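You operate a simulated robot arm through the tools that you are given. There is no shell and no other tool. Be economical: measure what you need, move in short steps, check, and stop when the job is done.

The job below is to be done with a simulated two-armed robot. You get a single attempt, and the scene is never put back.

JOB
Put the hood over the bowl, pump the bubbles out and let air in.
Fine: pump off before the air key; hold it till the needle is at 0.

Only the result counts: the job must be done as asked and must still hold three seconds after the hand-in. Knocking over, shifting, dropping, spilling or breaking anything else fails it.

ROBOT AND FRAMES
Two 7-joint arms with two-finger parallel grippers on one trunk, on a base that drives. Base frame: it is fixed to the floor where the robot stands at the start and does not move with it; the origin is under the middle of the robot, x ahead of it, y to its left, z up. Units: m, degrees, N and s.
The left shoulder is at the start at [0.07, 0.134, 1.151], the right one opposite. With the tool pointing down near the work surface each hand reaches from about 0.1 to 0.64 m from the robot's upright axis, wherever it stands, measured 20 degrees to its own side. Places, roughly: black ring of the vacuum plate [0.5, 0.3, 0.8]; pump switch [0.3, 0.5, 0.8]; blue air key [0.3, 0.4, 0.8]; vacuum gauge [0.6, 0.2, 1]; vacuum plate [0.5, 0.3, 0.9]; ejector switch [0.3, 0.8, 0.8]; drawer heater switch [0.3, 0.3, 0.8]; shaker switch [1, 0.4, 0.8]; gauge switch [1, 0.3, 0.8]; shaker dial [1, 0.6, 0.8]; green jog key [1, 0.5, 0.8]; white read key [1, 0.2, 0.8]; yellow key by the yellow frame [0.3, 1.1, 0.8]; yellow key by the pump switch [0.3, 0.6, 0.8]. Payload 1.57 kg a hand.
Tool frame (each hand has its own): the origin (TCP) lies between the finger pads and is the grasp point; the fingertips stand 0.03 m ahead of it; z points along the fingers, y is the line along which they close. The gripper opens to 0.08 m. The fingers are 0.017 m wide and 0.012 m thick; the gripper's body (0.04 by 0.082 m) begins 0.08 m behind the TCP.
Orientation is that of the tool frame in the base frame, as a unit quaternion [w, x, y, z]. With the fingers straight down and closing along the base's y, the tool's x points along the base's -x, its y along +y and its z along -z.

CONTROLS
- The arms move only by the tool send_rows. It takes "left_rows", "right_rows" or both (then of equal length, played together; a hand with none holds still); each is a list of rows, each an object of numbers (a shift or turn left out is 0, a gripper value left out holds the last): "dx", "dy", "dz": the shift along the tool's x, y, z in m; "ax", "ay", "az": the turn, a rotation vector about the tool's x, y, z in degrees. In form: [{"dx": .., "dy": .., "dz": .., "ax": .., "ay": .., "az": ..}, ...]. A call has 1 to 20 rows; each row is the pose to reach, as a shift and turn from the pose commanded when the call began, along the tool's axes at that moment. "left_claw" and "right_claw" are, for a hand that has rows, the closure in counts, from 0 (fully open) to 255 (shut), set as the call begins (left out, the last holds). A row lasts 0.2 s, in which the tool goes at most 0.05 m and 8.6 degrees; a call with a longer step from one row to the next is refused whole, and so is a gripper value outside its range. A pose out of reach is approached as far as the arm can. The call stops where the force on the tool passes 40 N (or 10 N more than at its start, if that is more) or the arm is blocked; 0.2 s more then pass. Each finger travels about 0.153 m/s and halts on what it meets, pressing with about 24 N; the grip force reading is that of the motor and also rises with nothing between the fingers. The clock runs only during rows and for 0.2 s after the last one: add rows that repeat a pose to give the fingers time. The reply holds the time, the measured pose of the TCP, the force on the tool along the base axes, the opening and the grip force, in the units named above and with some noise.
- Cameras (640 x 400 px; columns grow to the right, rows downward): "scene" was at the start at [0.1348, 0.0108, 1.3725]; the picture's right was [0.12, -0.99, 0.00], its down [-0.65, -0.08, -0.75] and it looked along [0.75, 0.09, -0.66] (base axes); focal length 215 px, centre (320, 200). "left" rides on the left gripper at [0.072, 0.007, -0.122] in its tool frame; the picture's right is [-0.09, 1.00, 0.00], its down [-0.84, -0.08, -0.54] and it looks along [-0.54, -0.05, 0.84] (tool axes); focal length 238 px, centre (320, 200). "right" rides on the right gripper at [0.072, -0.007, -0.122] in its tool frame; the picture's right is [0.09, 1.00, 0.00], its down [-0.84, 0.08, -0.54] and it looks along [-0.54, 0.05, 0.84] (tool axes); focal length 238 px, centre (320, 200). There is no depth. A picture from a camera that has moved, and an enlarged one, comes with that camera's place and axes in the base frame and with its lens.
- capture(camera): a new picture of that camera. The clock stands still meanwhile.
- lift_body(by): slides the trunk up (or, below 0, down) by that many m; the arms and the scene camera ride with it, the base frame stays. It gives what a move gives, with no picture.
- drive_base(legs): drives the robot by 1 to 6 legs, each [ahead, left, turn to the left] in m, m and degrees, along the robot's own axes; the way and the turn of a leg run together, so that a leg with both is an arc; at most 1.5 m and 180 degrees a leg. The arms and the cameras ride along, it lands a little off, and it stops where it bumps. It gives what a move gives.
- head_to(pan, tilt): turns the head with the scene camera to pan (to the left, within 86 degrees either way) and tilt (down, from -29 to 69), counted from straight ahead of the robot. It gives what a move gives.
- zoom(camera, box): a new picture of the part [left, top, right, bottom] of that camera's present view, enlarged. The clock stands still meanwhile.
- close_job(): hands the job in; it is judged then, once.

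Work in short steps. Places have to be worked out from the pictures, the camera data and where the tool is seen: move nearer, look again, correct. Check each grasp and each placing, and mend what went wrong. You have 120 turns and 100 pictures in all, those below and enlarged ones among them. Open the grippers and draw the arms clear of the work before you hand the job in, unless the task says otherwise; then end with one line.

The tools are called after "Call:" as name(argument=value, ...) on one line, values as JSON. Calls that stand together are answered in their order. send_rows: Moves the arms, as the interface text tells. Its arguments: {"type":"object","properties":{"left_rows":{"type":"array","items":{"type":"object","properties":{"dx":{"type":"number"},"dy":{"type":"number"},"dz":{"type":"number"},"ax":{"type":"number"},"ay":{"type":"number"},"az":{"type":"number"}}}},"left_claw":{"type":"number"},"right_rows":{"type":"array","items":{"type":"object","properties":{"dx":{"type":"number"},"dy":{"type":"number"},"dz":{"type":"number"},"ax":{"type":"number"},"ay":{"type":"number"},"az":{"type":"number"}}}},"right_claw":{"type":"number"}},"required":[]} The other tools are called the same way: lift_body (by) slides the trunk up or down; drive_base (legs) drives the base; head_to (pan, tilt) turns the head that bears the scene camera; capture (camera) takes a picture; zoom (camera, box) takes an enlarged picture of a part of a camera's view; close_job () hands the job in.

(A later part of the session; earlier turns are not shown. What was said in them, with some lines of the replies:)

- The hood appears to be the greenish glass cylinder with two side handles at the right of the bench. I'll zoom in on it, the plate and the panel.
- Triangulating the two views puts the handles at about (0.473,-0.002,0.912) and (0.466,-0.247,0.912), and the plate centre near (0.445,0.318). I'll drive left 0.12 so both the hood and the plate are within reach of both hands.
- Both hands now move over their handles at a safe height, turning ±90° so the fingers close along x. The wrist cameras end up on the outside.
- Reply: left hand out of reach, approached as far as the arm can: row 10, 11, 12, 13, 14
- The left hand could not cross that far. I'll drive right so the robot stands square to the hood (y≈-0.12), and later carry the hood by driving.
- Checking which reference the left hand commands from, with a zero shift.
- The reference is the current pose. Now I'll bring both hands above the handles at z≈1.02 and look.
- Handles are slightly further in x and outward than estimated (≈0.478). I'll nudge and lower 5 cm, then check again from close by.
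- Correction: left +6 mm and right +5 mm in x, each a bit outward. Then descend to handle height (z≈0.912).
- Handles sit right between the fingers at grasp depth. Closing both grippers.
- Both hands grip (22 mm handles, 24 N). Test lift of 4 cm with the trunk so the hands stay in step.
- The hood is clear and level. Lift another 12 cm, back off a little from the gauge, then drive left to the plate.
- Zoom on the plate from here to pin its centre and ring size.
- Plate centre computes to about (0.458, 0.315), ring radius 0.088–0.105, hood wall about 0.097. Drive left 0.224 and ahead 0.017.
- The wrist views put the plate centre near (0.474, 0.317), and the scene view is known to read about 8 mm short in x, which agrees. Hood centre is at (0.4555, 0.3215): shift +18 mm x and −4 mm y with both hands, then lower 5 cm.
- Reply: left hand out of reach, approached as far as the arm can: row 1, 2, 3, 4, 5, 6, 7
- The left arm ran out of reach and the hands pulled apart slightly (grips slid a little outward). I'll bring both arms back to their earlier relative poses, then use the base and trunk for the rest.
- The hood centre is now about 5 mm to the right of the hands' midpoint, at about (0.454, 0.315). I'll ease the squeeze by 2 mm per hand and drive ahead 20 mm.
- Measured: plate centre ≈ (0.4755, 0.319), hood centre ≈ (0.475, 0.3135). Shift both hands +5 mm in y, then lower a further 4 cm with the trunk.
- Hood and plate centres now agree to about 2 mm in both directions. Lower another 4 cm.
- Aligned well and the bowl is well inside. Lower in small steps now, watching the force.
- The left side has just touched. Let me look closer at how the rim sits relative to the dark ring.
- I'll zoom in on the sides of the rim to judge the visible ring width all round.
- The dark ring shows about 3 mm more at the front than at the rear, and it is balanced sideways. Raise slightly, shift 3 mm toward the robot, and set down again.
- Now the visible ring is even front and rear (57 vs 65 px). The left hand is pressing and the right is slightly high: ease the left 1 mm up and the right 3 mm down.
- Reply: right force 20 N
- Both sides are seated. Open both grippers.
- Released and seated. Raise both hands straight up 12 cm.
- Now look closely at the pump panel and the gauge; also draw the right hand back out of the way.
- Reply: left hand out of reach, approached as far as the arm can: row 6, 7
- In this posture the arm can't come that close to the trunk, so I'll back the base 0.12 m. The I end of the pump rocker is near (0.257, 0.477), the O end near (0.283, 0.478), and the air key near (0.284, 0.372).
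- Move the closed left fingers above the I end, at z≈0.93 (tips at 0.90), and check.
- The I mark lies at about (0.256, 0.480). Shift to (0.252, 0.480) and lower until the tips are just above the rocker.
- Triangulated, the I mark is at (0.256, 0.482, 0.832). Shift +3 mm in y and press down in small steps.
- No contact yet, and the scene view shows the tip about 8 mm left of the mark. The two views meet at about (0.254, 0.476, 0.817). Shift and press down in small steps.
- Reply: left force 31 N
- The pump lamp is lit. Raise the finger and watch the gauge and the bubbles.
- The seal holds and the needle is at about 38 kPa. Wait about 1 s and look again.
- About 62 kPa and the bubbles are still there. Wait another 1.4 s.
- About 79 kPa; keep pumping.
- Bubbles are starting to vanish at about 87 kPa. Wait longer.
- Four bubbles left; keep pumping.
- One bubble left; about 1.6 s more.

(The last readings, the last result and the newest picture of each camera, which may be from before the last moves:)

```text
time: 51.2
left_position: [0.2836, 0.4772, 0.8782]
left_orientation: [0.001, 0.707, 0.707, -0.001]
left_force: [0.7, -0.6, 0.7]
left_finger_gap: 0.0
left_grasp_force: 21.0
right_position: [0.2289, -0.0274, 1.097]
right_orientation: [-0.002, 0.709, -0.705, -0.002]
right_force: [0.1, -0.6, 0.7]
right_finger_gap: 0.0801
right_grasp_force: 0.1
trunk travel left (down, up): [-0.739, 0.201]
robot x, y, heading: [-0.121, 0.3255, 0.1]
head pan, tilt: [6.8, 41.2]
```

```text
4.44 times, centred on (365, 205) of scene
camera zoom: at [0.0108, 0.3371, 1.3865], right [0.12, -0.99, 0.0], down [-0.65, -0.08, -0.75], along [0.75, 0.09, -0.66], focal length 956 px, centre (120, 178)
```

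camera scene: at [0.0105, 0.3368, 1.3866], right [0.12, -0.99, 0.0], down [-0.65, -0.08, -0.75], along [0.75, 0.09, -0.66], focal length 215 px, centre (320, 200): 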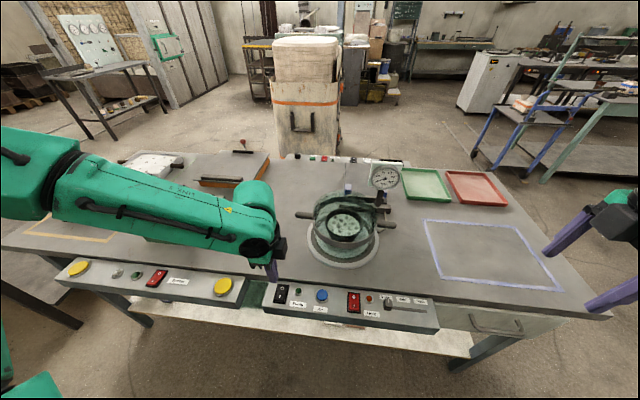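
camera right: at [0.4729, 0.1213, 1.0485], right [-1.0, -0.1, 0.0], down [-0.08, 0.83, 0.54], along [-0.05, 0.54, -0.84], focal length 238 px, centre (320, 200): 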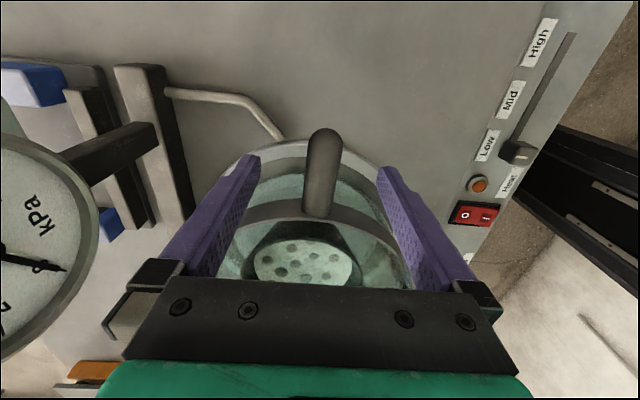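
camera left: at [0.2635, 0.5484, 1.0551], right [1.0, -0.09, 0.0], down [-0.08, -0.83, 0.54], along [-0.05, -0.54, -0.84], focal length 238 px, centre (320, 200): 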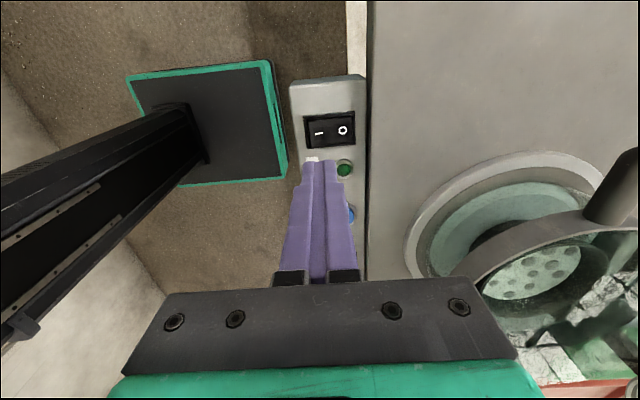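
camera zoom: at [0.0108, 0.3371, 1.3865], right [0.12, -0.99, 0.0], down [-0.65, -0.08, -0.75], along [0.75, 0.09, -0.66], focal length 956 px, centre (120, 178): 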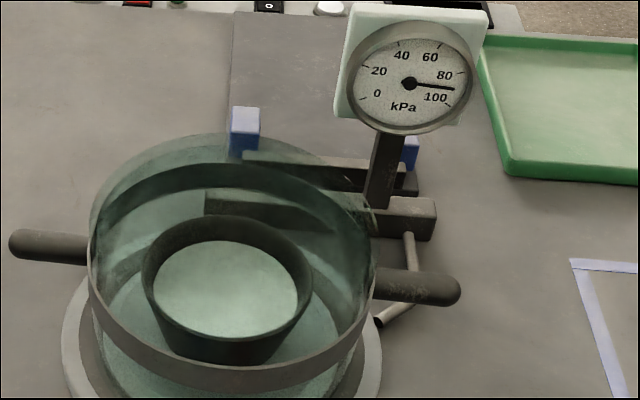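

All bubbles are gone at about 90 kPa. Press the O end of the pump rocker.

Call:
send_rows(left_rows=[{"dz": 0.01}, {"dz": 0.018}, {"dz": 0.021}, {"dz": 0.024}, {"dz": 0.027}, {"dz": 0.03}, {"dz": 0.033}])

Call:
zoom(camera="scene", box=[245, 250, 345, 320])

```text
time: 52.8
left_position: [0.2838, 0.4763, 0.8447]
left_orientation: [0.004, 0.708, 0.707, 0.001]
left_force: [0.4, 2.6, 18.6]
left_finger_gap: 0.0001
left_grasp_force: 21.7
right_position: [0.2265, -0.0276, 1.098]
right_orientation: [-0.002, 0.709, -0.705, 0.0]
right_force: [0.5, 0.8, 0.0]
right_finger_gap: 0.08
right_grasp_force: 0.1
trunk travel left (down, up): [-0.739, 0.201]
robot x, y, heading: [-0.1235, 0.3291, 0.2]
head pan, tilt: [6.8, 41.2]
```

```text
5.71 times, centred on (295, 285) of scene
camera zoom: at [0.0081, 0.3371, 1.3871], right [0.12, -0.99, 0.0], down [-0.65, -0.08, -0.75], along [0.75, 0.09, -0.66], focal length 1229 px, centre (463, -286)
```

zoom: 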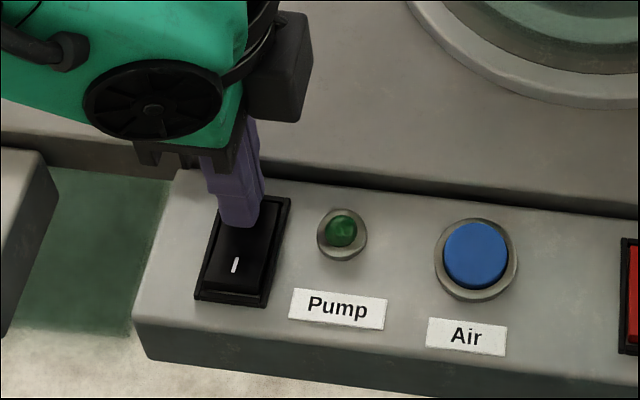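

Pump is off. Now raise and move over the blue air key, at about (0.278, 0.365), and check.

Call:
send_rows(left_rows=[{"dz": -0.02}, {"dz": -0.05}, {"dz": -0.05, "dx": -0.04, "dy": -0.002}, {"dz": -0.05, "dx": -0.08, "dy": -0.004}, {"dz": -0.05, "dx": -0.111, "dy": -0.006}, {"dz": -0.05, "dx": -0.111, "dy": -0.006}])

Call:
zoom(camera="left", box=[240, 70, 400, 220])

Call:
zoom(camera="scene", box=[265, 240, 365, 320])

```text
time: 54.2
left_position: [0.2679, 0.3956, 0.9069]
left_orientation: [0.002, 0.707, 0.707, -0.001]
left_force: [-0.4, -0.7, 0.2]
left_finger_gap: 0.0
left_grasp_force: 21.4
left hand out of reach, approached as far as the arm can: row 4, 5, 6
right_position: [0.2282, -0.0278, 1.097]
right_orientation: [0.0, 0.709, -0.705, -0.001]
right_force: [0.4, 0.4, -0.3]
right_finger_gap: 0.0801
right_grasp_force: 0.0
trunk travel left (down, up): [-0.739, 0.201]
robot x, y, heading: [-0.1278, 0.3261, 0.1]
head pan, tilt: [6.8, 41.2]
```

```text
2.67 times, centred on (320, 145) of left
camera zoom: at [0.2749, 0.4681, 1.0271], right [1.0, -0.09, 0.0], down [-0.08, -0.83, 0.55], along [-0.05, -0.54, -0.84], focal length 636 px, centre (320, 347)
```

zoom: 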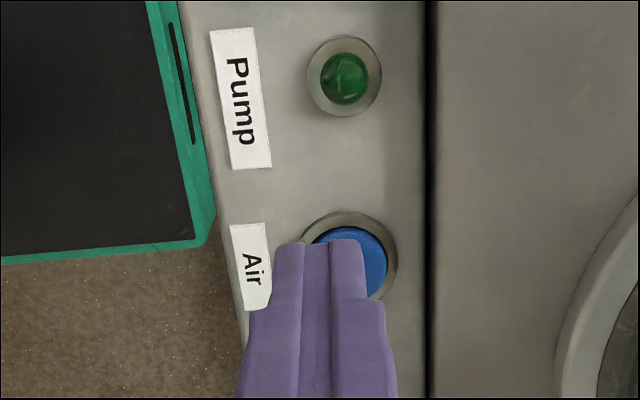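

```text
5.00 times, centred on (315, 280) of scene
camera zoom: at [0.0118, 0.3368, 1.3864], right [0.12, -0.99, 0.0], down [-0.65, -0.08, -0.75], along [0.75, 0.09, -0.66], focal length 1075 px, centre (345, -200)
```

zoom: 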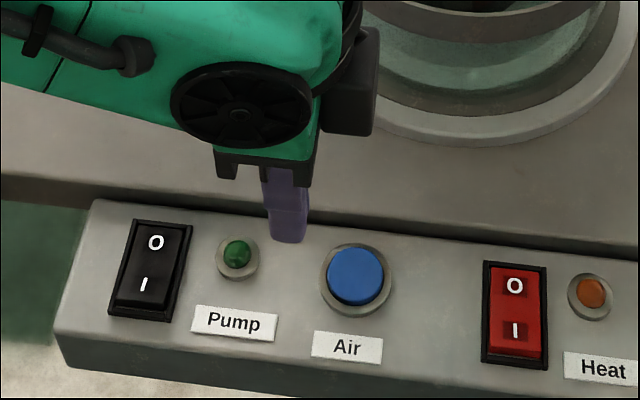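

The arm can't swing further inwards; drive the base 0.11 m right, then move the hand onto the key.

Call:
drive_base(legs=[[0, -0.11, 0]])

```text
time: 55.4
left_position: [0.2678, 0.2862, 0.9065]
left_orientation: [0.003, 0.708, 0.707, -0.001]
left_force: [0.0, -0.4, 0.0]
left_finger_gap: 0.0
left_grasp_force: 21.9
right_position: [0.2281, -0.1365, 1.0974]
right_orientation: [-0.001, 0.709, -0.705, -0.001]
right_force: [1.2, -0.3, -0.4]
right_finger_gap: 0.08
right_grasp_force: 0.0
trunk travel left (down, up): [-0.739, 0.201]
robot x, y, heading: [-0.1256, 0.2169, 0.1]
head pan, tilt: [6.8, 41.2]
```

Key estimate (0.278, 0.367). Move there with the tips at about 0.86 and check.

Call:
send_rows(left_rows=[{"dx": 0.03, "dy": 0.005}, {"dx": 0.06, "dy": 0.01}, {"dx": 0.081, "dy": 0.01}, {"dx": 0.081, "dy": 0.01, "dz": 0.02}, {"dx": 0.081, "dy": 0.01, "dz": 0.02}])

Call:
zoom(camera="scene", box=[205, 240, 305, 320])

Call:
zoom(camera="left", box=[240, 70, 400, 220])

```text
time: 56.6
left_position: [0.278, 0.3657, 0.8857]
left_orientation: [0.003, 0.707, 0.707, -0.001]
left_force: [-0.1, 0.5, -0.7]
left_finger_gap: 0.0
left_grasp_force: 21.8
right_position: [0.2287, -0.1361, 1.0976]
right_orientation: [-0.001, 0.709, -0.705, -0.001]
right_force: [-0.1, 0.3, 0.2]
right_finger_gap: 0.0801
right_grasp_force: 0.0
trunk travel left (down, up): [-0.739, 0.201]
robot x, y, heading: [-0.1204, 0.2202, 0.3]
head pan, tilt: [6.8, 41.2]
```

```text
5.00 times, centred on (255, 280) of scene
camera zoom: at [0.011, 0.2267, 1.3865], right [0.12, -0.99, 0.0], down [-0.65, -0.08, -0.75], along [0.75, 0.09, -0.66], focal length 1075 px, centre (645, -200)
```

zoom: 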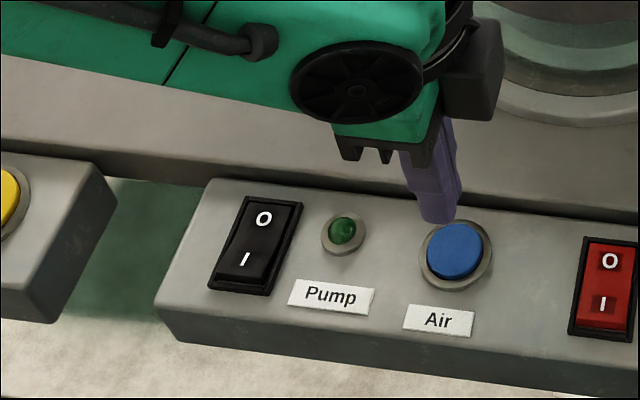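

```text
2.67 times, centred on (320, 145) of left
camera zoom: at [0.2848, 0.4382, 1.0066], right [1.0, -0.09, 0.0], down [-0.08, -0.83, 0.55], along [-0.05, -0.54, -0.84], focal length 636 px, centre (320, 347)
```

zoom: 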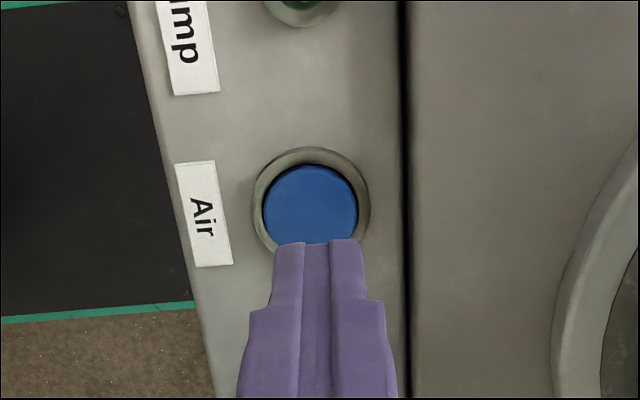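

The tip is over the key within a few mm. Press down in small steps.

Call:
send_rows(left_rows=[{"dy": -0.002, "dz": 0.01}, {"dy": -0.002, "dz": 0.02}, {"dy": -0.002, "dz": 0.026}, {"dy": -0.002, "dz": 0.03}, {"dy": -0.002, "dz": 0.034}, {"dy": -0.002, "dz": 0.038}])

Call:
zoom(camera="scene", box=[205, 160, 345, 310])

```text
time: 58.0
left_position: [0.2753, 0.365, 0.8481]
left_orientation: [0.002, 0.706, 0.708, -0.001]
left_force: [0.0, -0.3, 0.4]
left_finger_gap: 0.0003
left_grasp_force: 21.2
right_position: [0.2296, -0.1374, 1.0965]
right_orientation: [-0.001, 0.709, -0.705, -0.001]
right_force: [0.2, -0.5, 0.2]
right_finger_gap: 0.08
right_grasp_force: 0.0
trunk travel left (down, up): [-0.739, 0.201]
robot x, y, heading: [-0.1258, 0.2155, 0.4]
head pan, tilt: [6.8, 41.2]
```

```text
2.67 times, centred on (275, 235) of scene
camera zoom: at [0.0112, 0.2268, 1.3865], right [0.12, -0.99, 0.0], down [-0.65, -0.08, -0.75], along [0.75, 0.09, -0.66], focal length 573 px, centre (440, 107)
```

zoom: 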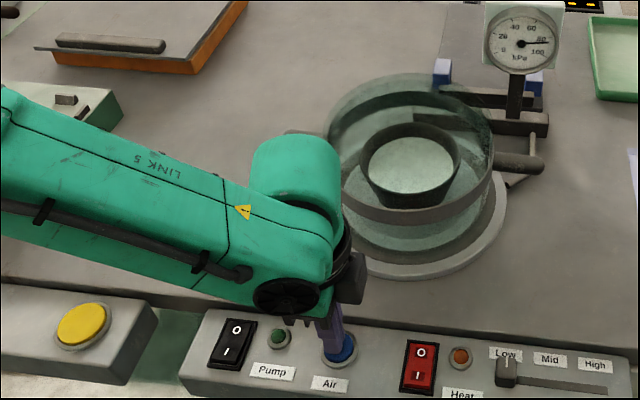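

No contact yet with the tips at 0.818, though they are over the key. Press further in small steps.

Call:
send_rows(left_rows=[{"dz": 0.003}, {"dz": 0.006}, {"dz": 0.009}, {"dz": 0.012}])

Call:
zoom(camera="scene", box=[205, 160, 345, 310])

```text
time: 59.0
left_position: [0.275, 0.3664, 0.8391]
left_orientation: [0.005, 0.707, 0.708, 0.002]
left_force: [0.5, 6.7, 24.9]
left_finger_gap: 0.0001
left_grasp_force: 21.2
right_position: [0.2248, -0.1361, 1.0989]
right_orientation: [-0.003, 0.709, -0.705, 0.001]
right_force: [-0.6, 0.2, 0.5]
right_finger_gap: 0.08
right_grasp_force: 0.1
trunk travel left (down, up): [-0.739, 0.201]
robot x, y, heading: [-0.1229, 0.2154, 0.1]
head pan, tilt: [6.8, 41.2]
```

```text
2.67 times, centred on (275, 235) of scene
camera zoom: at [0.0073, 0.2272, 1.3873], right [0.12, -0.99, 0.0], down [-0.65, -0.08, -0.75], along [0.75, 0.09, -0.66], focal length 573 px, centre (440, 107)
```

zoom: 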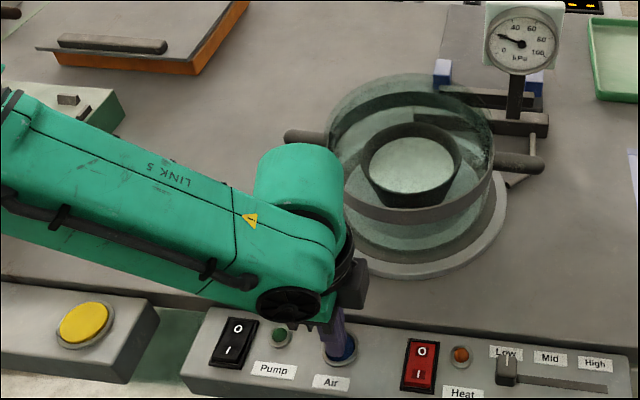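

The key is pressed with 25 N and the needle is falling, at about 20 kPa. Hold for about 3 s.

Call:
send_rows(left_rows=[{"dz": 0}, {"dz": 0}, {"dz": 0}, {"dz": 0}, {"dz": 0}, {"dz": 0}, {"dz": 0}, {"dz": 0}, {"dz": 0}, {"dz": 0}, {"dz": 0}, {"dz": 0}, {"dz": 0}, {"dz": 0}, {"dz": 0}])

Call:
zoom(camera="scene", box=[285, 150, 345, 190])

```text
time: 62.2
left_position: [0.2751, 0.3662, 0.8377]
left_orientation: [0.004, 0.707, 0.708, 0.001]
left_force: [8.9, 8.2, 34.2]
left_finger_gap: 0.0
left_grasp_force: 21.0
right_position: [0.2265, -0.1376, 1.0982]
right_orientation: [-0.002, 0.709, -0.706, 0.001]
right_force: [0.8, -0.8, -0.2]
right_finger_gap: 0.0802
right_grasp_force: 0.1
trunk travel left (down, up): [-0.739, 0.201]
robot x, y, heading: [-0.1271, 0.2184, 0.4]
head pan, tilt: [6.8, 41.2]
```

```text
10.00 times, centred on (315, 170) of scene
camera zoom: at [0.0081, 0.227, 1.3869], right [0.12, -0.99, 0.0], down [-0.65, -0.08, -0.75], along [0.75, 0.09, -0.66], focal length 2150 px, centre (370, 500)
```

zoom: 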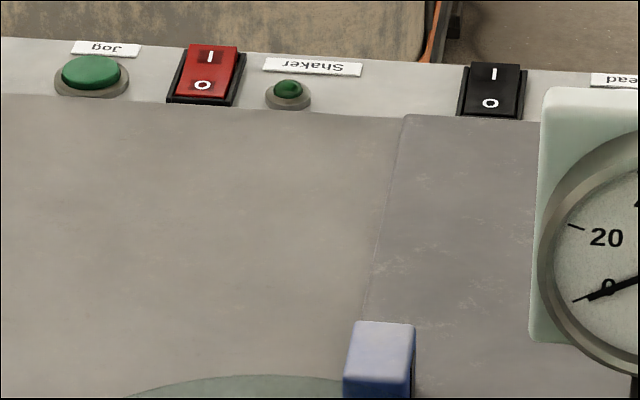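

The needle is at 0. Hold one more second to be safe, then check the dial.

Call:
send_rows(left_rows=[{"dz": 0}, {"dz": 0}, {"dz": 0}, {"dz": 0}, {"dz": 0}, {"dz": 0}])

Call:
zoom(camera="scene", box=[325, 150, 385, 190])

```text
time: 63.6
left_position: [0.2754, 0.366, 0.8373]
left_orientation: [0.004, 0.706, 0.708, 0.001]
left_force: [7.8, 8.4, 35.7]
left_finger_gap: 0.0
left_grasp_force: 21.1
right_position: [0.2256, -0.1372, 1.0983]
right_orientation: [-0.003, 0.709, -0.705, 0.0]
right_force: [-0.2, 0.4, 0.4]
right_finger_gap: 0.0801
right_grasp_force: 0.1
trunk travel left (down, up): [-0.739, 0.201]
robot x, y, heading: [-0.1234, 0.2133, 0.3]
head pan, tilt: [6.8, 41.2]
```

```text
10.00 times, centred on (355, 170) of scene
camera zoom: at [0.008, 0.2268, 1.3869], right [0.12, -0.99, 0.0], down [-0.65, -0.08, -0.75], along [0.75, 0.09, -0.66], focal length 2150 px, centre (-30, 500)
```

zoom: 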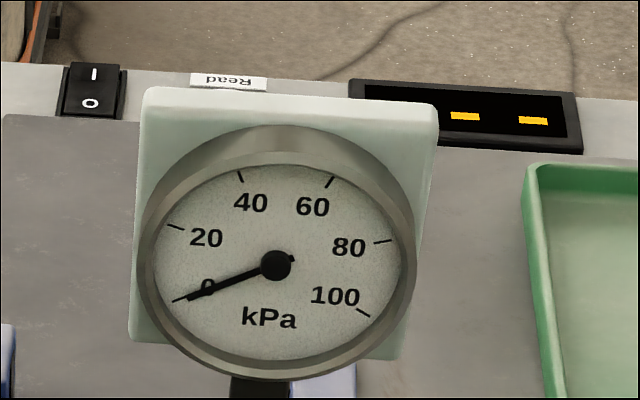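

Needle at 0. Release the key by rising straight up, open the gripper, and draw clear.

Call:
send_rows(left_rows=[{"dz": -0.02}, {"dz": -0.05}, {"dz": -0.09}, {"dz": -0.13}, {"dz": -0.17}, {"dz": -0.17}])

Call:
send_rows(left_rows=[{"dz": 0}, {"dz": 0}, {"dz": 0}], left_claw=0)

Call:
drive_base(legs=[[-0.12, 0, 0]])

Call:
capture(camera="scene")

Call:
zoom(camera="scene", box=[220, 150, 380, 290])

```text
time: 65.0
left_position: [0.2752, 0.3667, 1.0067]
left_orientation: [0.003, 0.706, 0.708, -0.001]
left_force: [-0.1, 0.1, 0.1]
left_finger_gap: 0.0
left_grasp_force: 21.6
right_position: [0.2294, -0.1382, 1.0972]
right_orientation: [-0.001, 0.709, -0.705, -0.001]
right_force: [0.1, -0.6, -0.2]
right_finger_gap: 0.0801
right_grasp_force: 0.0
trunk travel left (down, up): [-0.739, 0.201]
robot x, y, heading: [-0.1214, 0.2144, 0.0]
head pan, tilt: [6.8, 41.2]
```

```text
time: 65.8
left_position: [0.2756, 0.3649, 1.0055]
left_orientation: [0.003, 0.706, 0.708, -0.002]
left_force: [-0.1, -0.1, -0.6]
left_finger_gap: 0.08
left_grasp_force: 0.0
right_position: [0.229, -0.1386, 1.098]
right_orientation: [-0.001, 0.709, -0.706, -0.001]
right_force: [0.2, 0.1, -0.3]
right_finger_gap: 0.0802
right_grasp_force: 0.1
trunk travel left (down, up): [-0.739, 0.201]
robot x, y, heading: [-0.1232, 0.2148, 0.3]
head pan, tilt: [6.8, 41.2]
```

```text
time: 67.0
left_position: [0.1587, 0.3652, 1.0059]
left_orientation: [0.002, 0.707, 0.707, -0.003]
left_force: [-0.5, 0.0, -0.2]
left_finger_gap: 0.0802
left_grasp_force: 0.0
right_position: [0.1106, -0.138, 1.0966]
right_orientation: [0.0, 0.708, -0.706, -0.001]
right_force: [0.4, -0.1, -0.1]
right_finger_gap: 0.0798
right_grasp_force: 0.0
trunk travel left (down, up): [-0.739, 0.201]
robot x, y, heading: [-0.2439, 0.2185, -0.0]
head pan, tilt: [6.8, 41.2]
```

```text
18 pictures are left
camera scene: at [-0.1063, 0.2262, 1.3863], right [0.12, -0.99, 0.0], down [-0.65, -0.08, -0.75], along [0.75, 0.09, -0.66], focal length 215 px, centre (320, 200)
```

scene: 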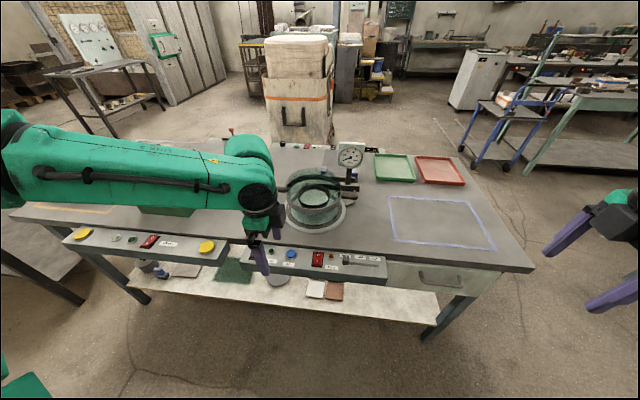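

```text
2.86 times, centred on (300, 220) of scene
camera zoom: at [-0.1063, 0.2262, 1.3863], right [0.12, -0.99, 0.0], down [-0.65, -0.08, -0.75], along [0.75, 0.09, -0.66], focal length 614 px, centre (377, 143)
```

zoom: 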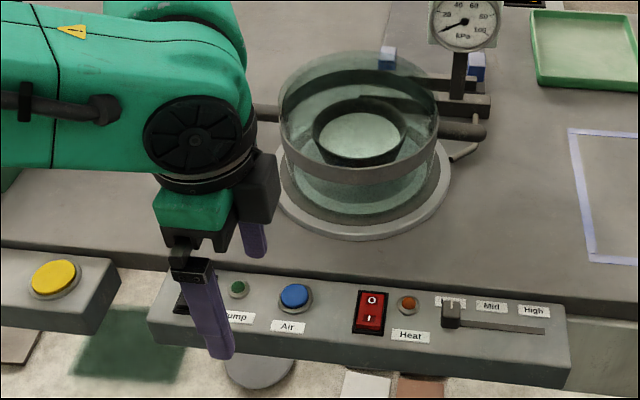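

The pump lamp is off, the needle is at 0, no bubbles remain, the hood is on the ring and the arms are clear. Handing in.

Call:
close_job()

```text
The job is handed in.
```

The hood is over the bowl on the vacuum plate and the bubbles are pumped out. I switched the pump off first, then held the air key until the needle was at 0, and both arms are clear of the work.
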